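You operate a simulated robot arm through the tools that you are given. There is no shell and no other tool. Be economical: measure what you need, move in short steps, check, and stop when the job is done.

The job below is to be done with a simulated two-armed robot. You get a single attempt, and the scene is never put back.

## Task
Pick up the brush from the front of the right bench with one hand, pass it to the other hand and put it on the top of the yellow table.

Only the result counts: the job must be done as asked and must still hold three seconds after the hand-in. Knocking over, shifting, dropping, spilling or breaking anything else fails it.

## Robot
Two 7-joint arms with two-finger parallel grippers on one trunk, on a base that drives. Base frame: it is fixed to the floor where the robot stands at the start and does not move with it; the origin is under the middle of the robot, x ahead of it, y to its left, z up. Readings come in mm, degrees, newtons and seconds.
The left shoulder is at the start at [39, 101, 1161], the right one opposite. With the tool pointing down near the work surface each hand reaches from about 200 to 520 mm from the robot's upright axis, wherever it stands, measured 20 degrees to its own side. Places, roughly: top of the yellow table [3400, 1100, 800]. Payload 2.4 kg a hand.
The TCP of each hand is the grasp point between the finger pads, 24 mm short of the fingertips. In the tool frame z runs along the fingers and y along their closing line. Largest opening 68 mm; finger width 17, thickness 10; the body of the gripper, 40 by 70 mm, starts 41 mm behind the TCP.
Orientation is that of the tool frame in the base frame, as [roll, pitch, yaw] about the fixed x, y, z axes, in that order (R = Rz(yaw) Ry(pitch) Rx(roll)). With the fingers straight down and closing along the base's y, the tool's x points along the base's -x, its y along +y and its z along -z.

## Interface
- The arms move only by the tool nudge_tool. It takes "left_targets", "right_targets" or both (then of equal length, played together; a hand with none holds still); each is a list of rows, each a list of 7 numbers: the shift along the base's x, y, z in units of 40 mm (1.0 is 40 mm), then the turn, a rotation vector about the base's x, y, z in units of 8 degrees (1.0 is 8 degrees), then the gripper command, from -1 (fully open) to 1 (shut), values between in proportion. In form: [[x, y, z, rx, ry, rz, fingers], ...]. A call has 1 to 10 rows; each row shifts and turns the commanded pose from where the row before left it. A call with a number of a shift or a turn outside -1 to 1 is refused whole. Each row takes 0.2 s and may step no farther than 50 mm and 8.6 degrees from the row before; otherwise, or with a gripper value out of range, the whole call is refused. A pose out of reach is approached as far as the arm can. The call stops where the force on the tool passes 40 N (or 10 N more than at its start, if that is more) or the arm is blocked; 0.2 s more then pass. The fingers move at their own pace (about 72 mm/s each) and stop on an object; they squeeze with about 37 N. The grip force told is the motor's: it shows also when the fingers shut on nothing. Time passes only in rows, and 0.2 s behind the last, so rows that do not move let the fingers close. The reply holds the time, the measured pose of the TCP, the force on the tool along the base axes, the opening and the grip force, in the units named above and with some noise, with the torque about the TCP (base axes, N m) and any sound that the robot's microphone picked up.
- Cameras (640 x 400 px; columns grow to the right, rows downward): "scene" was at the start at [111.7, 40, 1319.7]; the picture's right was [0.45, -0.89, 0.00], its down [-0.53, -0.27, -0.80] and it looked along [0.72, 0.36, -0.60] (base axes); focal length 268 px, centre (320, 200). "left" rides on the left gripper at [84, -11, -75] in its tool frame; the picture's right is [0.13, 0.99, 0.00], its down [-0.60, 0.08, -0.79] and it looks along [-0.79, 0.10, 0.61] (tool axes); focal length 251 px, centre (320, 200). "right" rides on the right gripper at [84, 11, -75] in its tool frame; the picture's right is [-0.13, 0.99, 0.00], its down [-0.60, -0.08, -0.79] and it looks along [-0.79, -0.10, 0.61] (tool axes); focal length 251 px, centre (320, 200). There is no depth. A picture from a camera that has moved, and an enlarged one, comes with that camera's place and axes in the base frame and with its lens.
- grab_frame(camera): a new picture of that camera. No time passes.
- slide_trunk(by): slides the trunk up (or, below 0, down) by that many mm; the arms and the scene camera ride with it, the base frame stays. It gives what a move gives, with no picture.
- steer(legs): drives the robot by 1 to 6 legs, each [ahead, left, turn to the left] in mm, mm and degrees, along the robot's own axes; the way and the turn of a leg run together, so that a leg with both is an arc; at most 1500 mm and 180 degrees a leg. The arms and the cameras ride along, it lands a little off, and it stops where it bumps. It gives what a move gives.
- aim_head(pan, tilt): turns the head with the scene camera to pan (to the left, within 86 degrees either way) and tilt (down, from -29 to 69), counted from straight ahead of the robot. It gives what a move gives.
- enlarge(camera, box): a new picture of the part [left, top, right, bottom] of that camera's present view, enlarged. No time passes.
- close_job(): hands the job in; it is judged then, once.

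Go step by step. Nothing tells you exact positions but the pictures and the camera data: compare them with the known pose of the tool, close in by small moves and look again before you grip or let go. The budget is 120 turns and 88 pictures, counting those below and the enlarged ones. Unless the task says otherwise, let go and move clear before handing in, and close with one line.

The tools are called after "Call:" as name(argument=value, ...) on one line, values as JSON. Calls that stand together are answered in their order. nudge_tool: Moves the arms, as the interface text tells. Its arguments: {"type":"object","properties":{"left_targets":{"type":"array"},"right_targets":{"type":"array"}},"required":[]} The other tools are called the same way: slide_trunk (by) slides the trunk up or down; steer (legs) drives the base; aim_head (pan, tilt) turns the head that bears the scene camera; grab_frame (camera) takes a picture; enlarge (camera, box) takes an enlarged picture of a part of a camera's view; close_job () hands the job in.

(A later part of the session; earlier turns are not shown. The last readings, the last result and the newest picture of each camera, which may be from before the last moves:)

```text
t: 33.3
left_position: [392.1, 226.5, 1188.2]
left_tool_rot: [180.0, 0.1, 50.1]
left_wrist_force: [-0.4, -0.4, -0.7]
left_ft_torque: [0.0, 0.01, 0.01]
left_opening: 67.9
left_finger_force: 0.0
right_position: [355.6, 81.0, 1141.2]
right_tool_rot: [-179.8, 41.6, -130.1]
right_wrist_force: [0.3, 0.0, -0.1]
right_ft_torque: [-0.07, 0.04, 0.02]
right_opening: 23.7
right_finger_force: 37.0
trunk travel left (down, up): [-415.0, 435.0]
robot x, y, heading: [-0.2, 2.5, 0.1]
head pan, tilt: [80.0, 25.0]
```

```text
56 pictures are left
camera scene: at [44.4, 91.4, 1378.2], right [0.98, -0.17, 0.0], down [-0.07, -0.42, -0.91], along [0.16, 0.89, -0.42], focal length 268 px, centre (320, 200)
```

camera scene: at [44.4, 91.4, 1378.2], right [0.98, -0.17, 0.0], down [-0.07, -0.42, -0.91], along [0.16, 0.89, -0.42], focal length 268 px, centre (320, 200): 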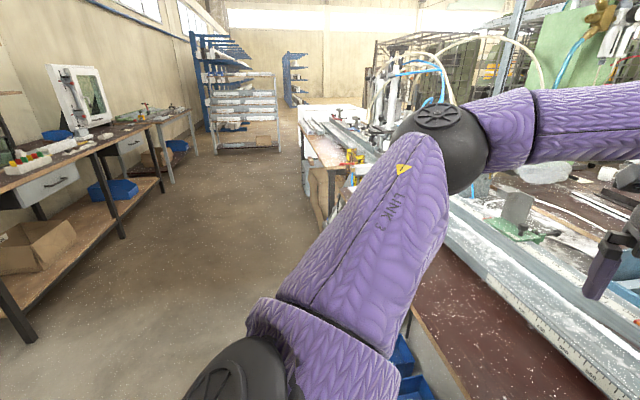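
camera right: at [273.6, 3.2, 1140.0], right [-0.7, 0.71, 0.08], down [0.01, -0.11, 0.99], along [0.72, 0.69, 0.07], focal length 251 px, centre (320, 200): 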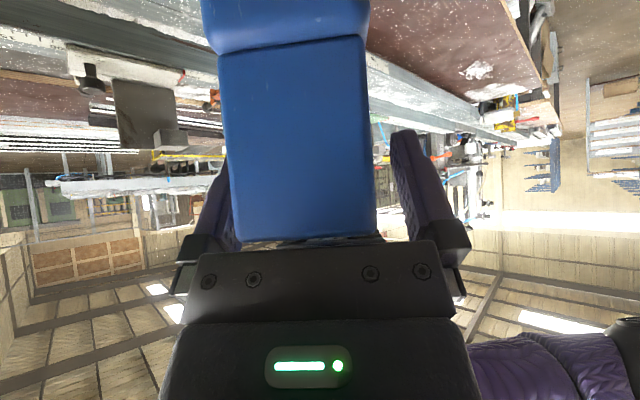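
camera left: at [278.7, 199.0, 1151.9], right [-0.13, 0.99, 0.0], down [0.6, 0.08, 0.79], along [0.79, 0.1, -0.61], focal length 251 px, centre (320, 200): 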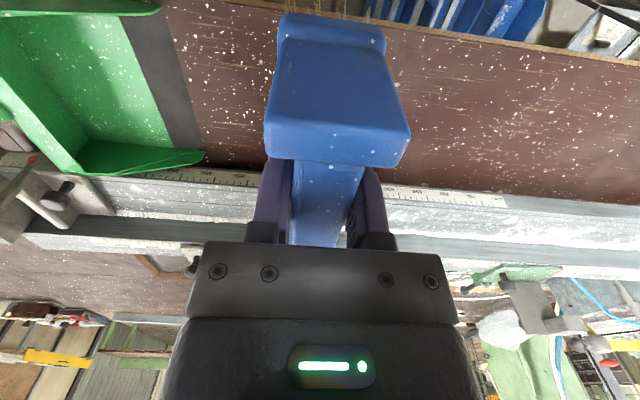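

The bench spans x 358–1910 and ends at about y −1420. A corridor to its right, about 1 m wide, lies before the grey table at y ≈ −2450. I'll back off, go sideways to the right, then look again.

Call:
steer(legs=[[-250, 0, 0], [0, -1000, 0], [0, -900, 0]])

Call:
aim_head(pan=0, tilt=30)

Call:
grab_frame(camera="scene")

```text
t: 44.1
left_position: [144.4, -1648.8, 1187.5]
left_tool_rot: [-179.9, 0.1, 49.7]
left_wrist_force: [0.3, -0.1, 0.0]
left_ft_torque: [0.01, 0.01, 0.0]
left_opening: 67.8
left_finger_force: 0.2
right_position: [106.6, -1793.0, 1140.8]
right_tool_rot: [-179.9, 41.7, -130.5]
right_wrist_force: [-0.7, -0.5, 0.2]
right_ft_torque: [-0.03, 0.02, -0.02]
right_opening: 23.9
right_finger_force: 36.6
trunk travel left (down, up): [-415.0, 435.0]
robot x, y, heading: [-250.9, -1867.4, -0.2]
head pan, tilt: [80.0, 25.0]
```

```text
t: 45.6
left_position: [145.6, -1647.7, 1186.9]
left_tool_rot: [-180.0, 0.0, 49.6]
left_wrist_force: [0.2, 0.5, 0.5]
left_ft_torque: [0.0, -0.02, -0.02]
left_opening: 68.0
left_finger_force: 0.1
right_position: [105.5, -1795.1, 1141.8]
right_tool_rot: [-179.9, 41.8, -130.7]
right_wrist_force: [0.1, 0.3, 0.6]
right_ft_torque: [-0.03, 0.01, 0.02]
right_opening: 23.8
right_finger_force: 36.8
trunk travel left (down, up): [-415.0, 435.0]
robot x, y, heading: [-250.7, -1871.4, -0.3]
head pan, tilt: [0.0, 30.0]
```

```text
55 pictures are left
camera scene: at [-131.2, -1870.8, 1370.2], right [-0.01, -1.0, 0.0], down [-0.5, 0.0, -0.87], along [0.87, -0.01, -0.5], focal length 268 px, centre (320, 200)
```

scene: 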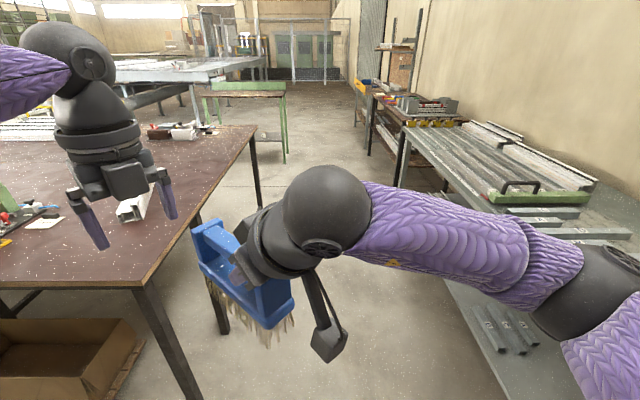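

The corridor is clear. I'll drive ahead to the lane behind the bench.

Call:
steer(legs=[[1350, -10, 0], [1300, -10, 0]])

Call:
aim_head(pan=60, tilt=22)

Call:
grab_frame(camera="scene")

```text
t: 58.5
left_position: [2794.1, -1718.8, 1188.1]
left_tool_rot: [-180.0, 0.1, 48.8]
left_wrist_force: [0.7, 0.5, 0.5]
left_ft_torque: [0.0, -0.01, 0.0]
left_opening: 68.1
left_finger_force: 0.1
right_position: [2754.6, -1864.5, 1141.5]
right_tool_rot: [-179.9, 41.8, -131.4]
right_wrist_force: [0.2, 0.5, -0.8]
right_ft_torque: [-0.03, 0.04, 0.03]
right_opening: 23.9
right_finger_force: 36.7
trunk travel left (down, up): [-415.0, 435.0]
robot x, y, heading: [2396.0, -1935.6, -1.6]
head pan, tilt: [0.0, 30.0]
```

```text
t: 59.8
left_position: [2794.2, -1718.6, 1187.8]
left_tool_rot: [179.9, 0.1, 48.7]
left_wrist_force: [-0.7, 0.4, -0.2]
left_ft_torque: [0.05, -0.01, -0.04]
left_opening: 68.1
left_finger_force: 0.1
right_position: [2755.4, -1863.7, 1141.7]
right_tool_rot: [-179.9, 41.7, -131.3]
right_wrist_force: [0.3, -0.8, 0.2]
right_ft_torque: [-0.04, 0.04, -0.06]
right_opening: 23.7
right_finger_force: 36.8
trunk travel left (down, up): [-415.0, 435.0]
robot x, y, heading: [2397.7, -1934.0, -1.3]
head pan, tilt: [60.0, 22.0]
```

```text
54 pictures are left
camera scene: at [2473.6, -1856.9, 1383.0], right [0.85, -0.52, 0.0], down [-0.2, -0.32, -0.93], along [0.48, 0.79, -0.38], focal length 268 px, centre (320, 200)
```

scene: 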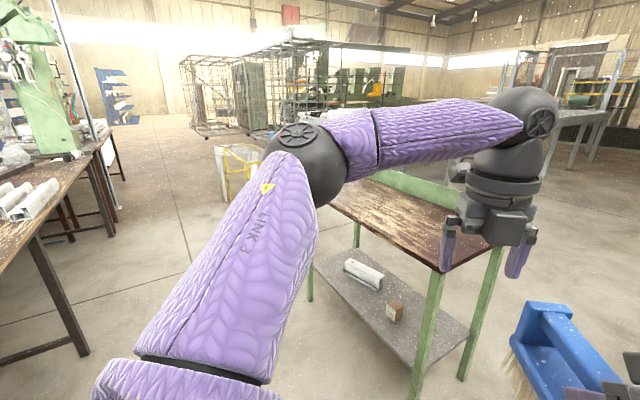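

The lane behind the bench is clear. I'll go left along it toward the yellow table.

Call:
steer(legs=[[50, 0, 1.4], [0, 1400, 0]])

Call:
aim_head(pan=50, tilt=25)

Call:
grab_frame(camera="scene")

```text
t: 67.5
left_position: [2815.9, -268.2, 1186.7]
left_tool_rot: [-180.0, 0.1, 51.4]
left_wrist_force: [0.2, -1.0, 0.1]
left_ft_torque: [0.0, 0.05, 0.03]
left_opening: 68.1
left_finger_force: 0.1
right_position: [2782.3, -414.8, 1141.8]
right_tool_rot: [-180.0, 41.7, -128.9]
right_wrist_force: [0.0, 0.0, 0.1]
right_ft_torque: [-0.03, 0.04, -0.03]
right_opening: 23.8
right_finger_force: 37.2
trunk travel left (down, up): [-415.0, 435.0]
robot x, y, heading: [2430.9, -502.7, 1.3]
head pan, tilt: [60.0, 22.0]
```

```text
t: 68.2
left_position: [2816.0, -270.0, 1187.7]
left_tool_rot: [179.9, 0.1, 51.4]
left_wrist_force: [0.3, -0.2, 1.0]
left_ft_torque: [0.0, -0.03, -0.01]
left_opening: 68.1
left_finger_force: 0.1
right_position: [2783.1, -416.4, 1141.6]
right_tool_rot: [-179.9, 41.7, -128.8]
right_wrist_force: [0.9, -0.1, 0.2]
right_ft_torque: [-0.02, 0.02, -0.01]
right_opening: 23.9
right_finger_force: 36.9
trunk travel left (down, up): [-415.0, 435.0]
robot x, y, heading: [2426.4, -502.4, 1.4]
head pan, tilt: [50.0, 25.0]
```

```text
53 pictures are left
camera scene: at [2514.7, -430.5, 1378.2], right [0.78, -0.62, 0.0], down [-0.26, -0.33, -0.91], along [0.57, 0.71, -0.42], focal length 268 px, centre (320, 200)
```

scene: 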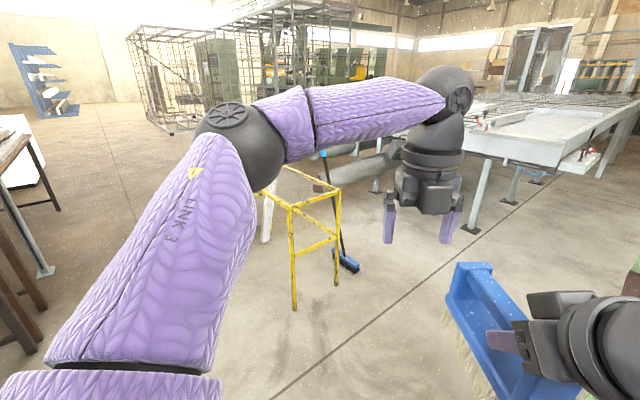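

The yellow table is a frame from about x 3200–3560 and y 675–1500. I'll go further left and face it.

Call:
steer(legs=[[0, 0, -1.4], [60, 1400, 0]])

Call:
aim_head(pan=10, tilt=35)

Call:
grab_frame(camera="scene")

```text
t: 75.6
left_position: [2883.1, 1131.6, 1188.0]
left_tool_rot: [180.0, 0.1, 50.1]
left_wrist_force: [-0.3, 0.3, -0.2]
left_ft_torque: [-0.01, 0.01, 0.01]
left_opening: 67.8
left_finger_force: 0.0
right_position: [2846.3, 986.6, 1141.7]
right_tool_rot: [-180.0, 41.7, -130.1]
right_wrist_force: [0.0, 1.1, 0.3]
right_ft_torque: [-0.07, 0.02, 0.02]
right_opening: 23.7
right_finger_force: 36.7
trunk travel left (down, up): [-415.0, 435.0]
robot x, y, heading: [2491.2, 902.9, 0.1]
head pan, tilt: [50.0, 25.0]
```

```text
t: 76.7
left_position: [2883.5, 1132.9, 1187.6]
left_tool_rot: [180.0, 0.1, 50.2]
left_wrist_force: [-0.1, 0.3, 0.2]
left_ft_torque: [0.02, 0.02, -0.01]
left_opening: 67.9
left_finger_force: 0.0
right_position: [2845.0, 985.3, 1140.7]
right_tool_rot: [-179.9, 41.7, -130.0]
right_wrist_force: [0.5, 0.4, 0.1]
right_ft_torque: [-0.06, 0.05, -0.01]
right_opening: 23.7
right_finger_force: 36.7
trunk travel left (down, up): [-415.0, 435.0]
robot x, y, heading: [2486.8, 906.3, -0.2]
head pan, tilt: [10.0, 35.0]
```

```text
52 pictures are left
camera scene: at [2606.0, 922.1, 1362.4], right [0.17, -0.98, 0.0], down [-0.56, -0.1, -0.82], along [0.81, 0.14, -0.57], focal length 268 px, centre (320, 200)
```

scene: 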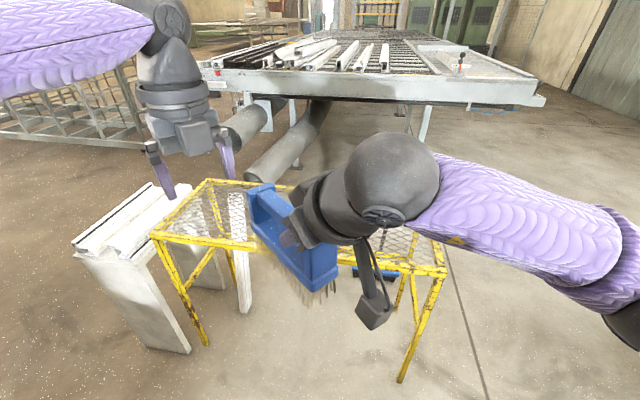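

The table has a mesh top spanning x 3128–3460 and y 672–1527, and it looks empty. I'll drive closer, keeping the base clear of the frame.

Call:
steer(legs=[[310, 120, 0.2]])

Call:
slide_trunk(by=-140)

Call:
aim_head(pan=0, tilt=50)

Call:
grab_frame(camera="scene")

```text
t: 78.8
left_position: [3188.0, 1248.7, 1188.0]
left_tool_rot: [180.0, 0.1, 49.8]
left_wrist_force: [0.6, 0.0, 0.3]
left_ft_torque: [-0.03, 0.02, 0.0]
left_opening: 67.7
left_finger_force: 0.1
right_position: [3149.3, 1104.5, 1140.5]
right_tool_rot: [-179.9, 41.6, -130.4]
right_wrist_force: [-0.2, 0.5, -0.9]
right_ft_torque: [-0.08, 0.04, -0.01]
right_opening: 23.8
right_finger_force: 37.3
trunk travel left (down, up): [-415.0, 435.0]
robot x, y, heading: [2791.3, 1026.4, -0.2]
head pan, tilt: [10.0, 35.0]
```

```text
t: 80.5
left_position: [3186.4, 1249.4, 1049.3]
left_tool_rot: [180.0, 0.0, 49.8]
left_wrist_force: [0.0, -0.5, 0.9]
left_ft_torque: [0.02, 0.04, 0.03]
left_opening: 68.0
left_finger_force: 0.0
right_position: [3148.6, 1103.6, 1002.4]
right_tool_rot: [-179.9, 41.7, -130.3]
right_wrist_force: [0.5, 0.4, -0.5]
right_ft_torque: [-0.06, 0.08, -0.02]
right_opening: 23.7
right_finger_force: 36.1
trunk travel left (down, up): [-275.0, 574.0]
robot x, y, heading: [2789.3, 1026.0, -0.4]
head pan, tilt: [10.0, 35.0]
```

```text
t: 81.3
left_position: [3187.3, 1250.1, 1048.5]
left_tool_rot: [179.9, 0.1, 49.7]
left_wrist_force: [0.2, 0.0, 1.1]
left_ft_torque: [0.0, 0.02, -0.01]
left_opening: 68.0
left_finger_force: 0.0
right_position: [3149.0, 1104.3, 1001.2]
right_tool_rot: [-179.9, 41.8, -130.4]
right_wrist_force: [0.9, -0.7, -0.2]
right_ft_torque: [-0.07, 0.03, -0.02]
right_opening: 23.7
right_finger_force: 37.2
trunk travel left (down, up): [-275.0, 574.0]
robot x, y, heading: [2794.3, 1026.2, -0.2]
head pan, tilt: [0.0, 50.0]
```

```text
51 pictures are left
camera scene: at [2922.7, 1025.6, 1199.4], right [0.0, -1.0, 0.0], down [-0.77, 0.0, -0.64], along [0.64, 0.0, -0.77], focal length 268 px, centre (320, 200)
```

scene: 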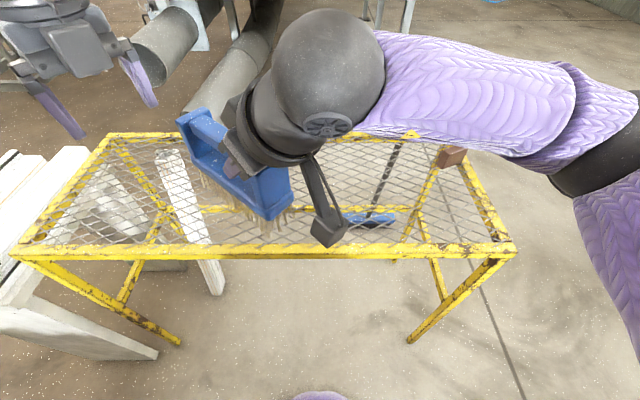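

I'll extend the right hand over the middle of the mesh, moving the left hand away at the same time.

Call:
nudge_tool(right_targets=[[0, 0, 0, 0, 0, 0, 1], [0.9, 0, 0, 0, 0, 0, 1], [0.9, 0, -0.3, 0, 0, 0, 1], [0.9, 0, -0.4, 0, 0, 0, 1], [0.2, 0, -0.4, 0, 0, 0, 1], [0, 0, 0, 0, 0, 0, 1]], left_targets=[[-0.5, 0.7, 0.3, 0, 0, 0, -1], [-0.5, 0.7, 0.3, 0, 0, 0, -1], [0, 0, 0, 0, 0, 0, -1], [0, 0, 0, 0, 0, 0, -1], [0, 0, 0, 0, 0, 0, -1], [0, 0, 0, 0, 0, 0, -1]])

Call:
grab_frame(camera="scene")

Call:
grab_frame(camera="left")

```text
t: 82.7
left_position: [3145.7, 1305.1, 1070.2]
left_tool_rot: [180.0, -0.1, 49.8]
left_wrist_force: [-1.4, 0.2, -0.5]
left_ft_torque: [0.02, 0.01, -0.03]
left_opening: 67.8
left_finger_force: 0.1
right_position: [3265.2, 1105.8, 957.8]
right_tool_rot: [-179.9, 41.7, -130.3]
right_wrist_force: [-0.3, -0.3, 0.3]
right_ft_torque: [-0.02, 0.03, 0.02]
right_opening: 23.4
right_finger_force: 36.8
trunk travel left (down, up): [-275.0, 574.0]
robot x, y, heading: [2786.6, 1027.7, -0.1]
head pan, tilt: [0.0, 50.0]
```

```text
50 pictures are left
camera scene: at [2922.8, 1025.6, 1199.3], right [-0.01, -1.0, 0.0], down [-0.77, 0.0, -0.64], along [0.64, 0.0, -0.77], focal length 268 px, centre (320, 200)
```

scene: 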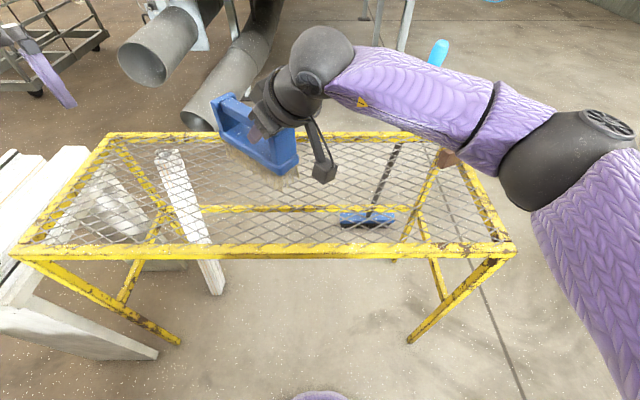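

```text
49 pictures are left
camera left: at [3191.7, 1376.3, 1145.0], right [0.84, -0.54, 0.0], down [-0.33, -0.51, 0.79], along [-0.43, -0.67, -0.61], focal length 251 px, centre (320, 200)
```

left: 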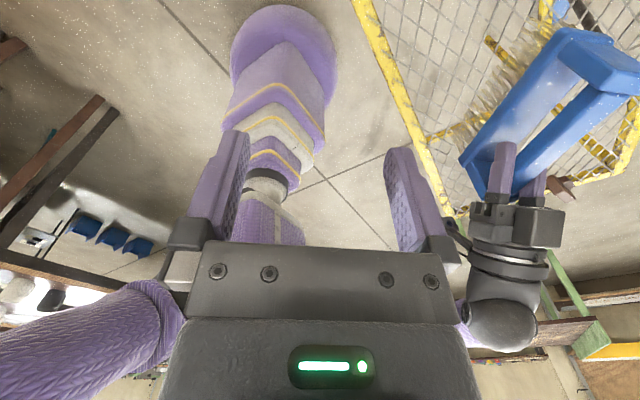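

The brush is over the mesh and the broom leaning on the far right is clear of the arm. I'll lower in steps and watch the force.

Call:
nudge_tool(right_targets=[[0, 0, -0.4, 0, 0, 0, 1], [0, 0, -0.4, 0, 0, 0, 1], [0, 0, 0, 0, 0, 0, 1]])

Call:
enlarge(camera="scene", box=[180, 60, 380, 240])

Call:
enlarge(camera="left", box=[400, 0, 640, 200])

```text
t: 83.5
left_position: [3146.0, 1305.9, 1071.4]
left_tool_rot: [180.0, 0.1, 49.9]
left_wrist_force: [0.0, 0.0, 0.3]
left_ft_torque: [0.0, 0.03, 0.0]
left_opening: 67.9
left_finger_force: 0.1
right_position: [3265.3, 1105.5, 925.6]
right_tool_rot: [179.9, 41.7, -130.5]
right_wrist_force: [-0.2, -0.4, 0.4]
right_ft_torque: [-0.05, 0.09, 0.0]
right_opening: 23.5
right_finger_force: 36.6
trunk travel left (down, up): [-275.0, 574.0]
robot x, y, heading: [2791.4, 1028.1, -0.1]
head pan, tilt: [0.0, 50.0]
```

```text
2.22 times, centred on (280, 150) of scene
camera zoom: at [2922.8, 1025.6, 1199.3], right [-0.01, -1.0, 0.0], down [-0.77, 0.0, -0.64], along [0.64, 0.0, -0.77], focal length 595 px, centre (409, 311)
```

zoom: 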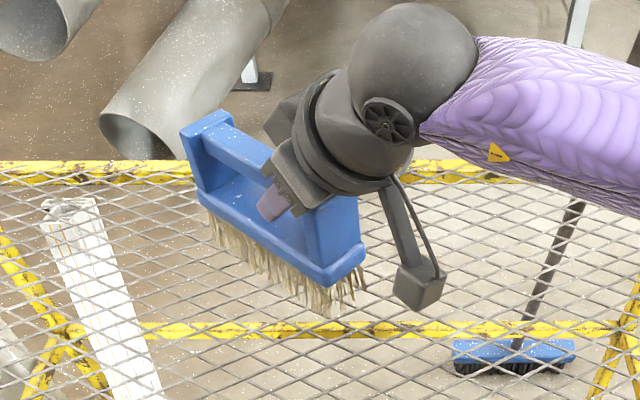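

```text
2.00 times, centred on (520, 100) of left
camera zoom: at [3191.8, 1376.3, 1145.0], right [0.84, -0.54, 0.0], down [-0.33, -0.51, 0.79], along [-0.43, -0.67, -0.61], focal length 503 px, centre (-80, 400)
```

zoom: 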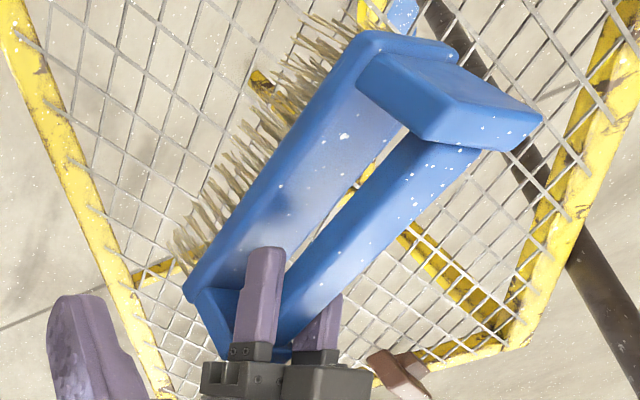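

Call:
nudge_tool(right_targets=[[0, 0, -0.25, 0, 0, 0, 1], [0, 0, -0.1, 0, 0, 0, 1], [0, 0, 0, 0, 0, 0, 1]])

Call:
nudge_tool(right_targets=[[0, 0, -0.1, 0, 0, 0, 1], [0, 0, 0, 0, 0, 0, 1]])

Call:
nudge_tool(right_targets=[[0, 0, -0.08, 0, 0, 0, 1], [0, 0, 0, 0, 0, 0, 1]])

Call:
enlarge(camera="scene", box=[180, 60, 380, 240])

```text
t: 84.3
left_position: [3145.8, 1305.8, 1071.9]
left_tool_rot: [-180.0, 0.1, 49.9]
left_wrist_force: [-0.4, 0.6, -1.2]
left_ft_torque: [0.01, 0.0, 0.03]
left_opening: 68.1
left_finger_force: 0.0
right_position: [3265.7, 1104.2, 912.1]
right_tool_rot: [180.0, 41.7, -130.4]
right_wrist_force: [0.2, 0.0, 0.5]
right_ft_torque: [-0.06, 0.04, -0.02]
right_opening: 23.5
right_finger_force: 37.0
trunk travel left (down, up): [-275.0, 574.0]
robot x, y, heading: [2788.9, 1024.6, -0.4]
head pan, tilt: [0.0, 50.0]
```

```text
t: 84.9
left_position: [3145.6, 1305.5, 1071.5]
left_tool_rot: [-180.0, 0.1, 49.9]
left_wrist_force: [0.4, -0.7, -0.3]
left_ft_torque: [0.04, 0.0, 0.01]
left_opening: 68.0
left_finger_force: 0.1
right_position: [3265.6, 1104.2, 907.8]
right_tool_rot: [180.0, 41.7, -130.5]
right_wrist_force: [0.6, -1.2, -0.4]
right_ft_torque: [-0.05, 0.01, 0.0]
right_opening: 23.8
right_finger_force: 37.3
trunk travel left (down, up): [-275.0, 574.0]
robot x, y, heading: [2795.3, 1021.2, -0.4]
head pan, tilt: [0.0, 50.0]
```

```text
t: 85.5
left_position: [3146.0, 1306.0, 1071.0]
left_tool_rot: [-180.0, 0.2, 49.7]
left_wrist_force: [0.0, -0.6, -0.2]
left_ft_torque: [-0.01, -0.01, 0.0]
left_opening: 67.8
left_finger_force: 0.0
right_position: [3265.8, 1102.6, 904.0]
right_tool_rot: [-179.9, 41.7, -130.3]
right_wrist_force: [-0.1, 0.2, -0.1]
right_ft_torque: [-0.05, 0.06, 0.02]
right_opening: 23.6
right_finger_force: 37.5
trunk travel left (down, up): [-275.0, 574.0]
robot x, y, heading: [2791.8, 1023.6, -0.1]
head pan, tilt: [0.0, 50.0]
```

```text
2.22 times, centred on (280, 150) of scene
camera zoom: at [2922.8, 1025.6, 1199.3], right [-0.01, -1.0, 0.0], down [-0.77, 0.0, -0.64], along [0.64, 0.0, -0.77], focal length 595 px, centre (409, 311)
```

zoom: 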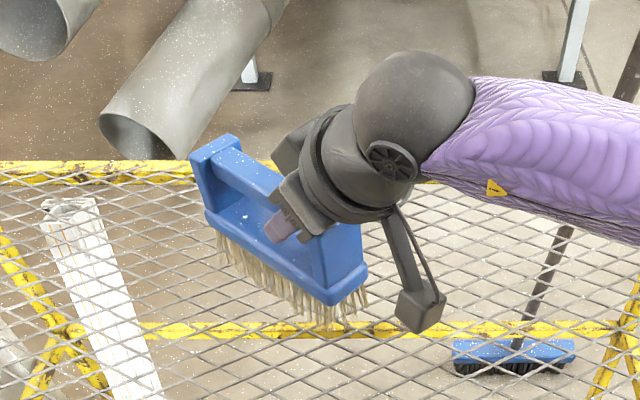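

Call:
nudge_tool(right_targets=[[0, 0, -0.08, 0, 0, 0, 1], [0, 0, 0, 0, 0, 0, 1]])

Call:
nudge_tool(right_targets=[[0, 0, -0.06, 0, 0, 0, 1], [0, 0, 0, 0, 0, 0, 1]])

```text
t: 86.1
left_position: [3145.9, 1305.3, 1071.1]
left_tool_rot: [-179.9, 0.0, 49.8]
left_wrist_force: [0.1, -0.1, 0.2]
left_ft_torque: [0.0, -0.01, 0.04]
left_opening: 67.8
left_finger_force: 0.0
right_position: [3265.0, 1103.9, 900.0]
right_tool_rot: [-180.0, 41.7, -130.5]
right_wrist_force: [-0.6, -0.1, 1.0]
right_ft_torque: [-0.04, 0.07, -0.01]
right_opening: 23.7
right_finger_force: 37.1
trunk travel left (down, up): [-275.0, 574.0]
robot x, y, heading: [2793.5, 1027.9, -0.3]
head pan, tilt: [0.0, 50.0]
```

```text
t: 86.7
left_position: [3145.0, 1304.3, 1071.9]
left_tool_rot: [179.9, 0.1, 49.7]
left_wrist_force: [0.3, 0.1, -0.2]
left_ft_torque: [0.03, -0.01, -0.01]
left_opening: 67.9
left_finger_force: 0.1
right_position: [3265.5, 1103.7, 898.8]
right_tool_rot: [-179.9, 41.7, -130.4]
right_wrist_force: [-0.5, 0.0, 0.1]
right_ft_torque: [-0.04, 0.03, 0.03]
right_opening: 23.6
right_finger_force: 37.2
trunk travel left (down, up): [-275.0, 574.0]
robot x, y, heading: [2790.6, 1031.7, -0.2]
head pan, tilt: [0.0, 50.0]
```

Call:
nudge_tool(right_targets=[[0, 0, -0.1, 0, 0, 0, 1], [0, 0, 0, 0, 0, 0, 1]])

Call:
nudge_tool(right_targets=[[0, 0, -0.06, 0, 0, 0, 1], [0, 0, 0, 0, 0, 0, 1]])

Call:
enlarge(camera="scene", box=[210, 100, 320, 180])

Call:
enlarge(camera="left", box=[460, 0, 640, 140])

```text
t: 87.3
left_position: [3145.5, 1306.7, 1070.6]
left_tool_rot: [179.9, 0.2, 49.8]
left_wrist_force: [-0.1, -1.0, 0.0]
left_ft_torque: [-0.01, 0.0, 0.0]
left_opening: 67.9
left_finger_force: 0.0
right_position: [3266.1, 1104.0, 895.5]
right_tool_rot: [-179.9, 41.8, -130.4]
right_wrist_force: [0.1, 0.2, 0.2]
right_ft_torque: [-0.03, 0.02, 0.0]
right_opening: 23.7
right_finger_force: 36.3
trunk travel left (down, up): [-275.0, 574.0]
robot x, y, heading: [2796.7, 1026.5, -0.2]
head pan, tilt: [0.0, 50.0]
```

```text
t: 87.9
left_position: [3147.2, 1305.9, 1071.8]
left_tool_rot: [180.0, 0.1, 49.9]
left_wrist_force: [0.2, -0.5, -0.2]
left_ft_torque: [-0.03, -0.02, -0.06]
left_opening: 67.7
left_finger_force: 0.1
right_position: [3264.1, 1104.9, 891.8]
right_tool_rot: [180.0, 41.6, -130.5]
right_wrist_force: [0.3, 0.5, -0.3]
right_ft_torque: [-0.05, 0.02, 0.0]
right_opening: 23.5
right_finger_force: 36.6
trunk travel left (down, up): [-275.0, 574.0]
robot x, y, heading: [2789.2, 1023.5, -0.5]
head pan, tilt: [0.0, 50.0]
```

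```text
5.00 times, centred on (265, 140) of scene
camera zoom: at [2922.8, 1025.6, 1199.3], right [-0.01, -1.0, 0.0], down [-0.77, 0.0, -0.64], along [0.64, 0.0, -0.77], focal length 1339 px, centre (595, 500)
```

zoom: 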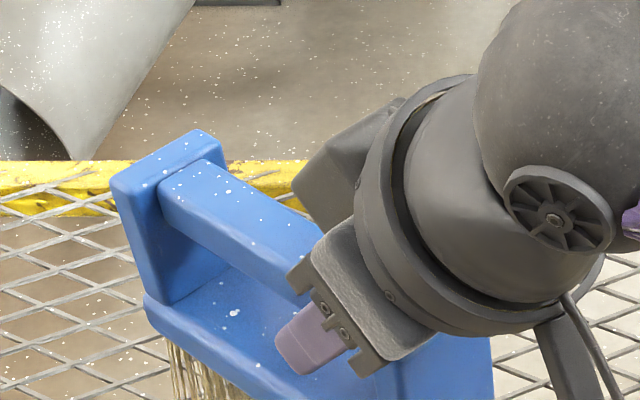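

```text
2.86 times, centred on (550, 70) of left
camera zoom: at [3191.8, 1376.3, 1145.0], right [0.84, -0.54, 0.0], down [-0.33, -0.51, 0.79], along [-0.43, -0.67, -0.61], focal length 718 px, centre (-337, 571)
```

zoom: 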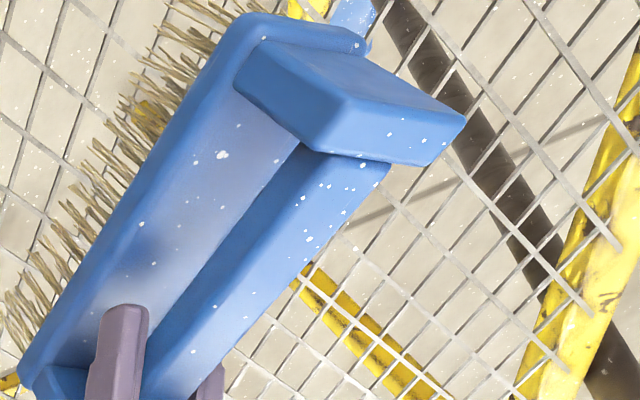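

Call:
nudge_tool(right_targets=[[0, 0, -0.1, 0, 0, 0, 1], [0, 0, 0, 0, 0, 0, 1]])

Call:
nudge_tool(right_targets=[[0, 0, -0.06, 0, 0, 0, 1], [0, 0, 0, 0, 0, 0, 1]])

Call:
enlarge(camera="scene", box=[180, 110, 380, 240])

```text
t: 88.5
left_position: [3146.0, 1306.1, 1071.7]
left_tool_rot: [-179.9, 0.1, 49.8]
left_wrist_force: [1.1, 0.1, 0.1]
left_ft_torque: [-0.02, 0.02, 0.02]
left_opening: 68.0
left_finger_force: 0.0
right_position: [3265.8, 1103.6, 888.0]
right_tool_rot: [180.0, 41.6, -130.3]
right_wrist_force: [0.2, 0.5, -0.3]
right_ft_torque: [-0.09, 0.1, -0.01]
right_opening: 23.4
right_finger_force: 36.9
trunk travel left (down, up): [-275.0, 574.0]
robot x, y, heading: [2785.6, 1025.1, -0.2]
head pan, tilt: [0.0, 50.0]
```

```text
t: 89.1
left_position: [3146.4, 1305.4, 1071.9]
left_tool_rot: [180.0, 0.0, 49.8]
left_wrist_force: [0.4, 0.1, -0.3]
left_ft_torque: [0.04, 0.0, 0.02]
left_opening: 68.1
left_finger_force: 0.0
right_position: [3265.2, 1103.2, 886.3]
right_tool_rot: [-180.0, 41.7, -130.4]
right_wrist_force: [-0.7, -0.2, 0.3]
right_ft_torque: [-0.01, 0.05, -0.03]
right_opening: 23.8
right_finger_force: 37.1
trunk travel left (down, up): [-275.0, 574.0]
robot x, y, heading: [2791.8, 1025.3, -0.3]
head pan, tilt: [0.0, 50.0]
```

```text
3.08 times, centred on (280, 175) of scene
camera zoom: at [2922.8, 1025.6, 1199.3], right [-0.01, -1.0, 0.0], down [-0.77, 0.0, -0.64], along [0.64, 0.0, -0.77], focal length 824 px, centre (443, 277)
```

zoom: 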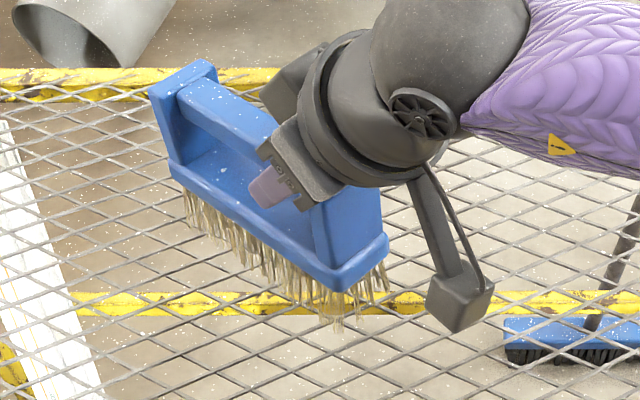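

Call:
nudge_tool(right_targets=[[0, 0, -0.1, 0, 0, 0, 1], [0, 0, 0, 0, 0, 0, 1]])

Call:
nudge_tool(right_targets=[[0, 0, -0.1, 0, 0, 0, 1], [0, 0, 0, 0, 0, 0, 1]])

Call:
aim_head(pan=0, tilt=40)

Call:
enlarge(camera="scene", box=[200, 150, 360, 270])

```text
t: 89.7
left_position: [3145.6, 1305.6, 1072.3]
left_tool_rot: [180.0, 0.1, 49.9]
left_wrist_force: [-0.7, 0.7, -0.2]
left_ft_torque: [0.03, -0.03, -0.02]
left_opening: 67.8
left_finger_force: 0.0
right_position: [3265.3, 1103.6, 880.7]
right_tool_rot: [-180.0, 41.7, -130.4]
right_wrist_force: [-0.4, -0.4, -0.1]
right_ft_torque: [-0.01, 0.08, -0.01]
right_opening: 23.7
right_finger_force: 36.9
trunk travel left (down, up): [-275.0, 574.0]
robot x, y, heading: [2790.6, 1027.6, -0.8]
head pan, tilt: [0.0, 50.0]
```

```text
t: 90.3
left_position: [3146.3, 1306.2, 1072.0]
left_tool_rot: [-179.9, 0.1, 49.8]
left_wrist_force: [0.1, -0.8, -0.5]
left_ft_torque: [-0.01, 0.02, -0.02]
left_opening: 67.8
left_finger_force: 0.1
right_position: [3264.6, 1104.0, 877.4]
right_tool_rot: [-179.9, 41.7, -130.5]
right_wrist_force: [-0.5, 0.6, -0.3]
right_ft_torque: [-0.09, 0.04, 0.01]
right_opening: 23.7
right_finger_force: 37.5
trunk travel left (down, up): [-275.0, 574.0]
robot x, y, heading: [2792.7, 1024.3, -0.3]
head pan, tilt: [0.0, 50.0]
```

```text
t: 91.0
left_position: [3145.2, 1304.3, 1071.4]
left_tool_rot: [180.0, 0.1, 49.8]
left_wrist_force: [-0.3, -0.2, -0.3]
left_ft_torque: [-0.02, 0.0, 0.0]
left_opening: 67.8
left_finger_force: 0.1
right_position: [3263.2, 1104.1, 877.1]
right_tool_rot: [180.0, 41.7, -130.4]
right_wrist_force: [-0.2, -0.1, -0.7]
right_ft_torque: [-0.06, 0.04, 0.0]
right_opening: 23.5
right_finger_force: 37.3
trunk travel left (down, up): [-275.0, 574.0]
robot x, y, heading: [2791.6, 1027.5, -0.1]
head pan, tilt: [0.0, 40.0]
```

```text
3.33 times, centred on (280, 210) of scene
camera zoom: at [2930.8, 1025.6, 1213.4], right [-0.01, -1.0, 0.0], down [-0.64, 0.0, -0.77], along [0.77, 0.0, -0.64], focal length 892 px, centre (453, 167)
```

zoom: 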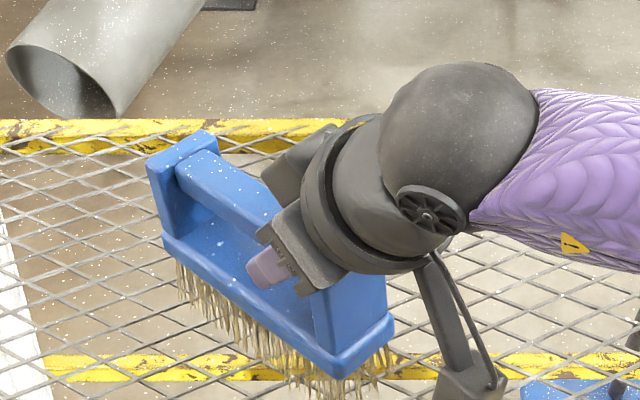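

There is still no contact. I'll use the left hand's camera as a side view, turning and tilting it so it looks almost level at the bristles.

Call:
nudge_tool(left_targets=[[0, 0, 0, 0, 0, 1, -1], [0, 0, 0, 0, 0, 1, -1], [0, 0, 0, 0, 0, 1, -1], [0, 0, -0.3, 0, 0, 1, -1], [0, 0, -0.3, 0, 0, 1, -1], [0, 0, -0.3, -0.99, -0.127, 0, -1], [0, 0, -0.4, -0.99, -0.127, 0, -1], [0, 0, -0.4, -0.99, -0.127, 0, -1], [0, 0, -0.4, -0.99, -0.127, 0, -1], [0, 0, 0, 0, 0, 0, -1]])

Call:
grab_frame(camera="left")

```text
t: 93.2
left_position: [3144.0, 1305.1, 987.6]
left_tool_rot: [175.2, 31.9, 88.5]
left_wrist_force: [-0.6, -0.3, 0.1]
left_ft_torque: [-0.01, -0.02, -0.01]
left_opening: 68.1
left_finger_force: 0.1
right_position: [3264.8, 1104.6, 876.3]
right_tool_rot: [-180.0, 41.7, -130.4]
right_wrist_force: [-0.9, 1.0, -0.2]
right_ft_torque: [-0.05, 0.04, -0.02]
right_opening: 23.3
right_finger_force: 36.9
trunk travel left (down, up): [-275.0, 574.0]
robot x, y, heading: [2790.2, 1026.3, -0.5]
head pan, tilt: [0.0, 40.0]
```

```text
41 pictures are left
camera left: at [3131.3, 1416.2, 1004.3], right [0.99, 0.13, 0.0], down [0.01, -0.09, 1.0], along [0.13, -0.99, -0.09], focal length 251 px, centre (320, 200)
```

left: 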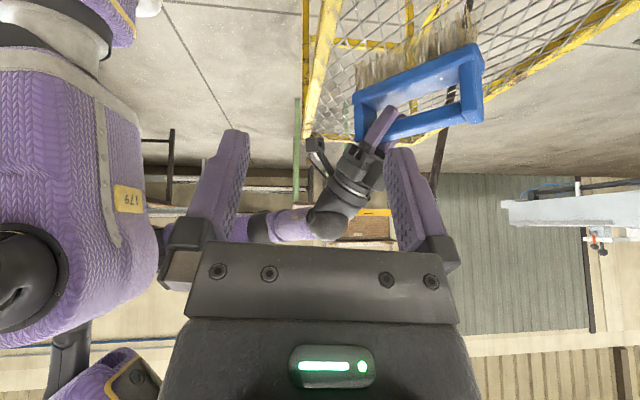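

Call:
nudge_tool(left_targets=[[0, 0, -0.7, 0, 0, 0, -1], [0, 0, -0.7, 0, 0, 0, -1], [0, 0, -0.6, 0, 0, 0, -1], [0, 0, 0, 0, 0, 0, -1]])

Call:
enlarge(camera="left", box=[300, 0, 560, 180])

```text
t: 94.2
left_position: [3144.9, 1304.8, 907.0]
left_tool_rot: [175.3, 31.7, 88.5]
left_wrist_force: [-0.7, -0.7, 0.7]
left_ft_torque: [-0.03, 0.0, -0.02]
left_opening: 68.0
left_finger_force: 0.1
right_position: [3263.9, 1103.5, 877.2]
right_tool_rot: [-179.9, 41.7, -130.4]
right_wrist_force: [0.0, 0.2, 0.0]
right_ft_torque: [-0.06, 0.02, 0.0]
right_opening: 23.6
right_finger_force: 36.9
trunk travel left (down, up): [-275.0, 574.0]
robot x, y, heading: [2794.1, 1025.7, -0.4]
head pan, tilt: [0.0, 40.0]
```

```text
2.22 times, centred on (430, 90) of left
camera zoom: at [3130.8, 1415.2, 923.6], right [0.99, 0.13, 0.0], down [0.01, -0.1, 1.0], along [0.13, -0.99, -0.1], focal length 559 px, centre (76, 444)
```

zoom: 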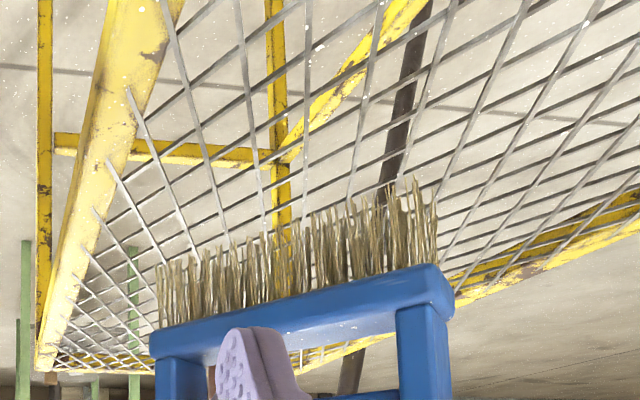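

Now it is clear: the bristle tips are at about z 767, and the mesh is at about z 750 with its near edge at x ≈ 3180. I'll shift the brush 35 mm further in and lower gently.

Call:
nudge_tool(right_targets=[[0.45, 0, 0, 0, 0, 0, 1], [0.45, 0, 0, 0, 0, 0, 1], [0, 0, -0.2, 0, 0, 0, 1], [0, 0, 0, 0, 0, 0, 1]])

Call:
enlarge(camera="left", box=[300, 0, 560, 180])

```text
t: 95.2
left_position: [3144.5, 1305.0, 906.3]
left_tool_rot: [175.4, 31.6, 88.5]
left_wrist_force: [0.2, 0.1, 0.2]
left_ft_torque: [0.05, 0.01, 0.02]
left_opening: 67.9
left_finger_force: 0.1
right_position: [3299.4, 1103.5, 869.3]
right_tool_rot: [-180.0, 41.7, -130.4]
right_wrist_force: [0.5, -0.4, 0.7]
right_ft_torque: [-0.06, 0.03, 0.0]
right_opening: 24.1
right_finger_force: 37.2
trunk travel left (down, up): [-275.0, 574.0]
robot x, y, heading: [2795.0, 1025.1, -0.6]
head pan, tilt: [0.0, 40.0]
```

```text
2.22 times, centred on (430, 90) of left
camera zoom: at [3130.8, 1415.2, 923.8], right [0.99, 0.13, 0.0], down [0.01, -0.1, 1.0], along [0.13, -0.99, -0.1], focal length 559 px, centre (76, 444)
```

zoom: 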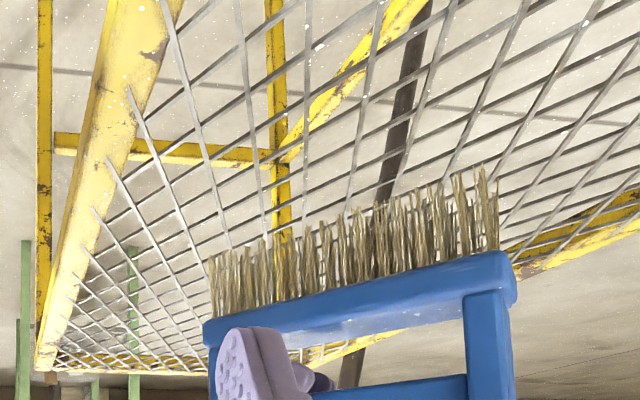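

Call:
nudge_tool(right_targets=[[0, 0, -0.1, 0, 0, 0, 1], [0, 0, 0, 0, 0, 0, 1]])

Call:
nudge_tool(right_targets=[[0, 0, -0.08, 0, 0, 0, 1], [0, 0, 0, 0, 0, 0, 1]])

```text
t: 95.8
left_position: [3145.9, 1305.7, 906.3]
left_tool_rot: [175.4, 31.7, 88.5]
left_wrist_force: [0.8, 0.7, 0.3]
left_ft_torque: [0.0, 0.0, -0.02]
left_opening: 68.1
left_finger_force: 0.0
right_position: [3300.2, 1104.5, 865.4]
right_tool_rot: [-180.0, 41.6, -130.4]
right_wrist_force: [0.2, -0.1, 0.1]
right_ft_torque: [-0.03, 0.05, -0.01]
right_opening: 23.9
right_finger_force: 37.1
trunk travel left (down, up): [-275.0, 574.0]
robot x, y, heading: [2794.0, 1024.6, -0.4]
head pan, tilt: [0.0, 40.0]
```

```text
t: 96.4
left_position: [3146.0, 1304.3, 906.1]
left_tool_rot: [175.4, 31.8, 88.4]
left_wrist_force: [-0.2, -0.9, -0.7]
left_ft_torque: [0.01, -0.04, 0.0]
left_opening: 67.8
left_finger_force: 0.1
right_position: [3300.8, 1105.1, 862.9]
right_tool_rot: [-179.9, 41.7, -130.4]
right_wrist_force: [0.0, -0.6, 0.4]
right_ft_torque: [-0.05, 0.03, 0.01]
right_opening: 23.7
right_finger_force: 36.9
trunk travel left (down, up): [-275.0, 574.0]
robot x, y, heading: [2792.2, 1024.6, -0.1]
head pan, tilt: [0.0, 40.0]
```

Call:
nudge_tool(right_targets=[[0, 0, -0.08, 0, 0, 0, 1], [0, 0, 0, 0, 0, 0, 1]])

Call:
nudge_tool(right_targets=[[0, 0, -0.08, 0, 0, 0, 1], [0, 0, 0, 0, 0, 0, 1]])

Call:
enlarge(camera="left", box=[360, 20, 540, 140])

```text
t: 97.0
left_position: [3144.9, 1304.7, 907.0]
left_tool_rot: [175.4, 31.7, 88.5]
left_wrist_force: [1.1, -0.3, -0.6]
left_ft_torque: [-0.01, 0.03, -0.02]
left_opening: 67.9
left_finger_force: 0.0
right_position: [3299.8, 1104.3, 859.3]
right_tool_rot: [-179.9, 41.7, -130.4]
right_wrist_force: [-0.9, 0.1, 0.4]
right_ft_torque: [-0.06, 0.08, 0.01]
right_opening: 23.8
right_finger_force: 37.3
trunk travel left (down, up): [-275.0, 574.0]
robot x, y, heading: [2792.2, 1026.4, -0.3]
head pan, tilt: [0.0, 40.0]
```

```text
t: 97.6
left_position: [3145.0, 1304.8, 906.3]
left_tool_rot: [175.4, 31.7, 88.6]
left_wrist_force: [-0.1, -0.3, 0.1]
left_ft_torque: [0.01, 0.0, -0.02]
left_opening: 67.9
left_finger_force: 0.0
right_position: [3301.0, 1104.0, 857.0]
right_tool_rot: [179.9, 41.6, -130.5]
right_wrist_force: [0.5, 0.6, 0.5]
right_ft_torque: [-0.05, 0.06, 0.02]
right_opening: 23.7
right_finger_force: 37.1
trunk travel left (down, up): [-275.0, 574.0]
robot x, y, heading: [2792.0, 1025.6, -0.3]
head pan, tilt: [0.0, 40.0]
```

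```text
3.33 times, centred on (450, 80) of left
camera zoom: at [3130.8, 1415.2, 923.8], right [0.99, 0.13, 0.0], down [0.01, -0.1, 1.0], along [0.13, -0.99, -0.1], focal length 838 px, centre (-113, 600)
```

zoom: 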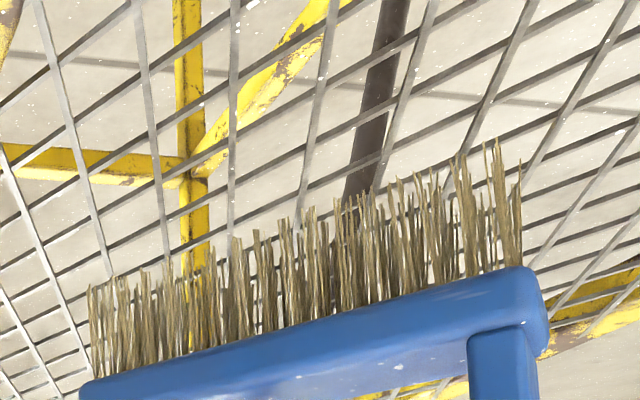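

Call:
nudge_tool(right_targets=[[0, 0, -0.1, 0, 0, 0, 1], [0, 0, 0, 0, 0, 0, 1]])

Call:
nudge_tool(right_targets=[[0, 0, -0.08, 0, 0, 0, 1], [0, 0, 0, 0, 0, 0, 1]])

Call:
enlarge(camera="left", box=[360, 20, 540, 140])

```text
t: 98.2
left_position: [3144.7, 1304.7, 907.0]
left_tool_rot: [175.4, 31.7, 88.5]
left_wrist_force: [0.3, 0.5, 0.2]
left_ft_torque: [0.0, -0.04, 0.02]
left_opening: 68.2
left_finger_force: 0.1
right_position: [3301.3, 1104.2, 853.1]
right_tool_rot: [-179.9, 41.7, -130.5]
right_wrist_force: [0.4, -0.1, -0.2]
right_ft_torque: [-0.05, 0.02, 0.0]
right_opening: 23.8
right_finger_force: 37.1
trunk travel left (down, up): [-275.0, 574.0]
robot x, y, heading: [2794.8, 1026.4, -0.1]
head pan, tilt: [0.0, 40.0]
```

```text
t: 98.8
left_position: [3145.2, 1304.8, 906.3]
left_tool_rot: [175.3, 31.6, 88.6]
left_wrist_force: [0.2, -0.2, -0.8]
left_ft_torque: [0.01, -0.01, 0.02]
left_opening: 68.3
left_finger_force: 0.0
right_position: [3299.3, 1104.3, 848.9]
right_tool_rot: [179.9, 41.8, -130.4]
right_wrist_force: [0.3, -0.2, 0.1]
right_ft_torque: [-0.02, 0.04, 0.04]
right_opening: 24.1
right_finger_force: 36.3
trunk travel left (down, up): [-275.0, 574.0]
robot x, y, heading: [2792.8, 1025.5, -0.4]
head pan, tilt: [0.0, 40.0]
```

```text
3.33 times, centred on (450, 80) of left
camera zoom: at [3130.8, 1415.2, 923.8], right [0.99, 0.13, 0.0], down [0.01, -0.1, 1.0], along [0.13, -0.99, -0.1], focal length 838 px, centre (-113, 600)
```

zoom: 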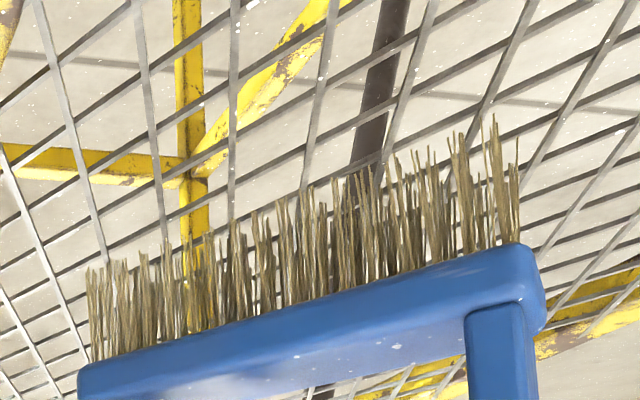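

Call:
nudge_tool(left_targets=[[0, 0, -0.8, 0, 0, 0, -1], [0, 0, -0.7, 0, 0, 0, -1], [0, 0, 0, 0, 0, 0, -1]])

Call:
grab_frame(camera="left")

Call:
enlarge(camera="left", box=[300, 40, 540, 200])

```text
t: 99.6
left_position: [3145.6, 1305.4, 845.7]
left_tool_rot: [175.3, 31.7, 88.5]
left_wrist_force: [-0.3, 0.1, 0.3]
left_ft_torque: [0.01, -0.02, 0.0]
left_opening: 68.0
left_finger_force: 0.0
right_position: [3300.2, 1103.3, 847.4]
right_tool_rot: [179.9, 41.6, -130.4]
right_wrist_force: [-0.1, -0.6, -1.0]
right_ft_torque: [-0.06, 0.01, -0.02]
right_opening: 23.7
right_finger_force: 36.9
trunk travel left (down, up): [-275.0, 574.0]
robot x, y, heading: [2789.6, 1027.8, -0.4]
head pan, tilt: [0.0, 40.0]
```

```text
36 pictures are left
camera left: at [3132.2, 1416.1, 863.4], right [0.99, 0.13, 0.0], down [0.01, -0.1, 1.0], along [0.13, -0.99, -0.1], focal length 251 px, centre (320, 200)
```

left: 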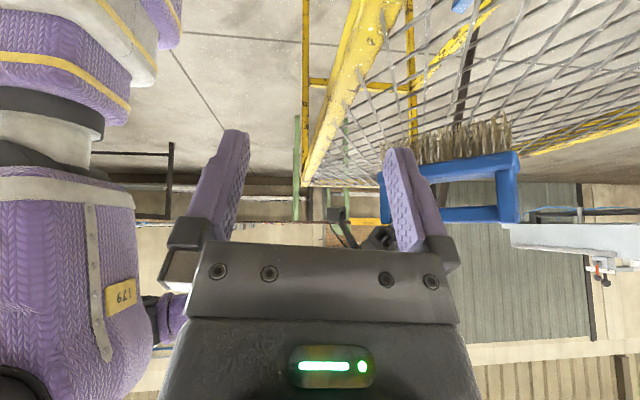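

```text
2.50 times, centred on (420, 120) of left
camera zoom: at [3132.2, 1416.1, 863.4], right [0.99, 0.13, 0.0], down [0.01, -0.1, 1.0], along [0.13, -0.99, -0.1], focal length 629 px, centre (70, 400)
```

zoom: 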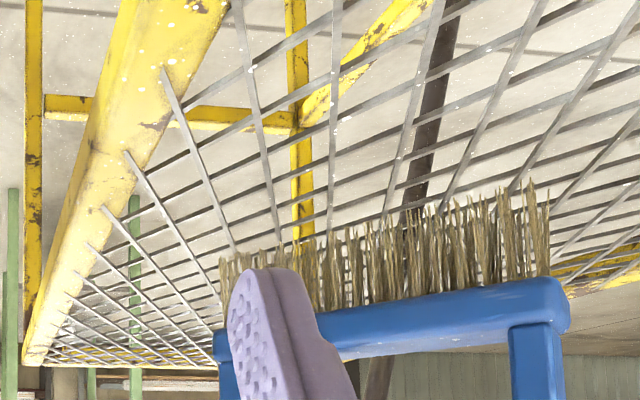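

From two left-camera views the mesh is at z ≈ 741, and the tips are at about z 743, so it is nearly touching. I'll make small steps to contact.

Call:
nudge_tool(right_targets=[[0, 0, -0.06, 0, 0, 0, 1], [0, 0, 0, 0, 0, 0, 1]])

Call:
nudge_tool(right_targets=[[0, 0, -0.06, 0, 0, 0, 1], [0, 0, 0, 0, 0, 0, 1]])

```text
t: 100.2
left_position: [3144.8, 1304.7, 845.5]
left_tool_rot: [175.3, 31.7, 88.4]
left_wrist_force: [0.1, -0.2, 0.8]
left_ft_torque: [0.0, -0.02, -0.02]
left_opening: 68.2
left_finger_force: 0.1
right_position: [3299.4, 1103.3, 847.5]
right_tool_rot: [-179.8, 41.9, -130.2]
right_wrist_force: [0.1, -1.8, 10.5]
right_ft_torque: [0.89, -0.68, -0.09]
right_opening: 23.7
right_finger_force: 36.9
trunk travel left (down, up): [-275.0, 574.0]
robot x, y, heading: [2792.3, 1024.8, -0.4]
head pan, tilt: [0.0, 40.0]
```

```text
t: 100.8
left_position: [3143.4, 1305.0, 847.3]
left_tool_rot: [175.1, 31.7, 88.4]
left_wrist_force: [0.1, -0.1, -1.0]
left_ft_torque: [-0.07, 0.03, -0.04]
left_opening: 67.9
left_finger_force: 0.0
right_position: [3299.5, 1102.8, 846.9]
right_tool_rot: [-179.9, 42.1, -130.2]
right_wrist_force: [-17.8, -28.9, 79.9]
right_ft_torque: [0.25, 0.58, 1.03]
right_opening: 22.4
right_finger_force: 29.9
trunk travel left (down, up): [-275.0, 574.0]
robot x, y, heading: [2793.7, 1025.3, -0.2]
head pan, tilt: [0.0, 40.0]
```

It is in firm contact now. I'll relieve the pressing before letting go.

Call:
nudge_tool(right_targets=[[0, 0, 0.06, 0, 0, 0, 1], [0, 0, 0, 0, 0, 0, 1]])

Call:
enlarge(camera="left", box=[300, 40, 540, 200])

Call:
grab_frame(camera="scene")

```text
t: 101.4
left_position: [3146.6, 1305.5, 846.9]
left_tool_rot: [175.4, 31.6, 88.4]
left_wrist_force: [0.2, 0.3, 1.0]
left_ft_torque: [0.01, 0.01, 0.0]
left_opening: 67.9
left_finger_force: 0.2
right_position: [3299.2, 1103.7, 846.0]
right_tool_rot: [-179.9, 41.7, -130.3]
right_wrist_force: [7.3, 2.7, 20.2]
right_ft_torque: [0.68, -0.56, -0.02]
right_opening: 23.9
right_finger_force: 36.3
trunk travel left (down, up): [-275.0, 574.0]
robot x, y, heading: [2792.3, 1027.2, -0.0]
head pan, tilt: [0.0, 40.0]
```

```text
2.50 times, centred on (420, 120) of left
camera zoom: at [3131.4, 1416.1, 863.9], right [0.99, 0.13, 0.0], down [0.01, -0.1, 1.0], along [0.13, -0.99, -0.1], focal length 629 px, centre (70, 400)
```

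zoom: 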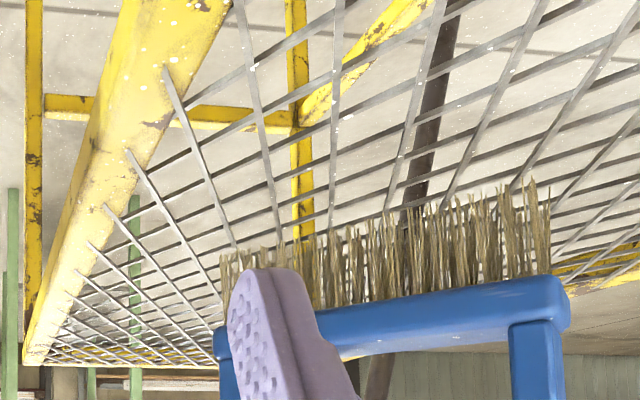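

```text
33 pictures are left
camera scene: at [2929.9, 1025.6, 1213.5], right [0.0, -1.0, 0.0], down [-0.64, 0.0, -0.77], along [0.77, 0.0, -0.64], focal length 268 px, centre (320, 200)
```

scene: 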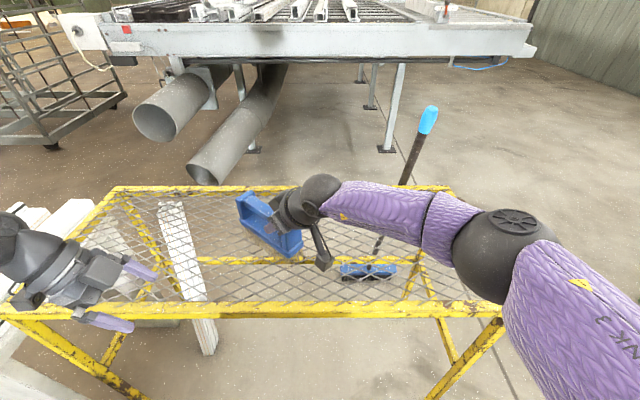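

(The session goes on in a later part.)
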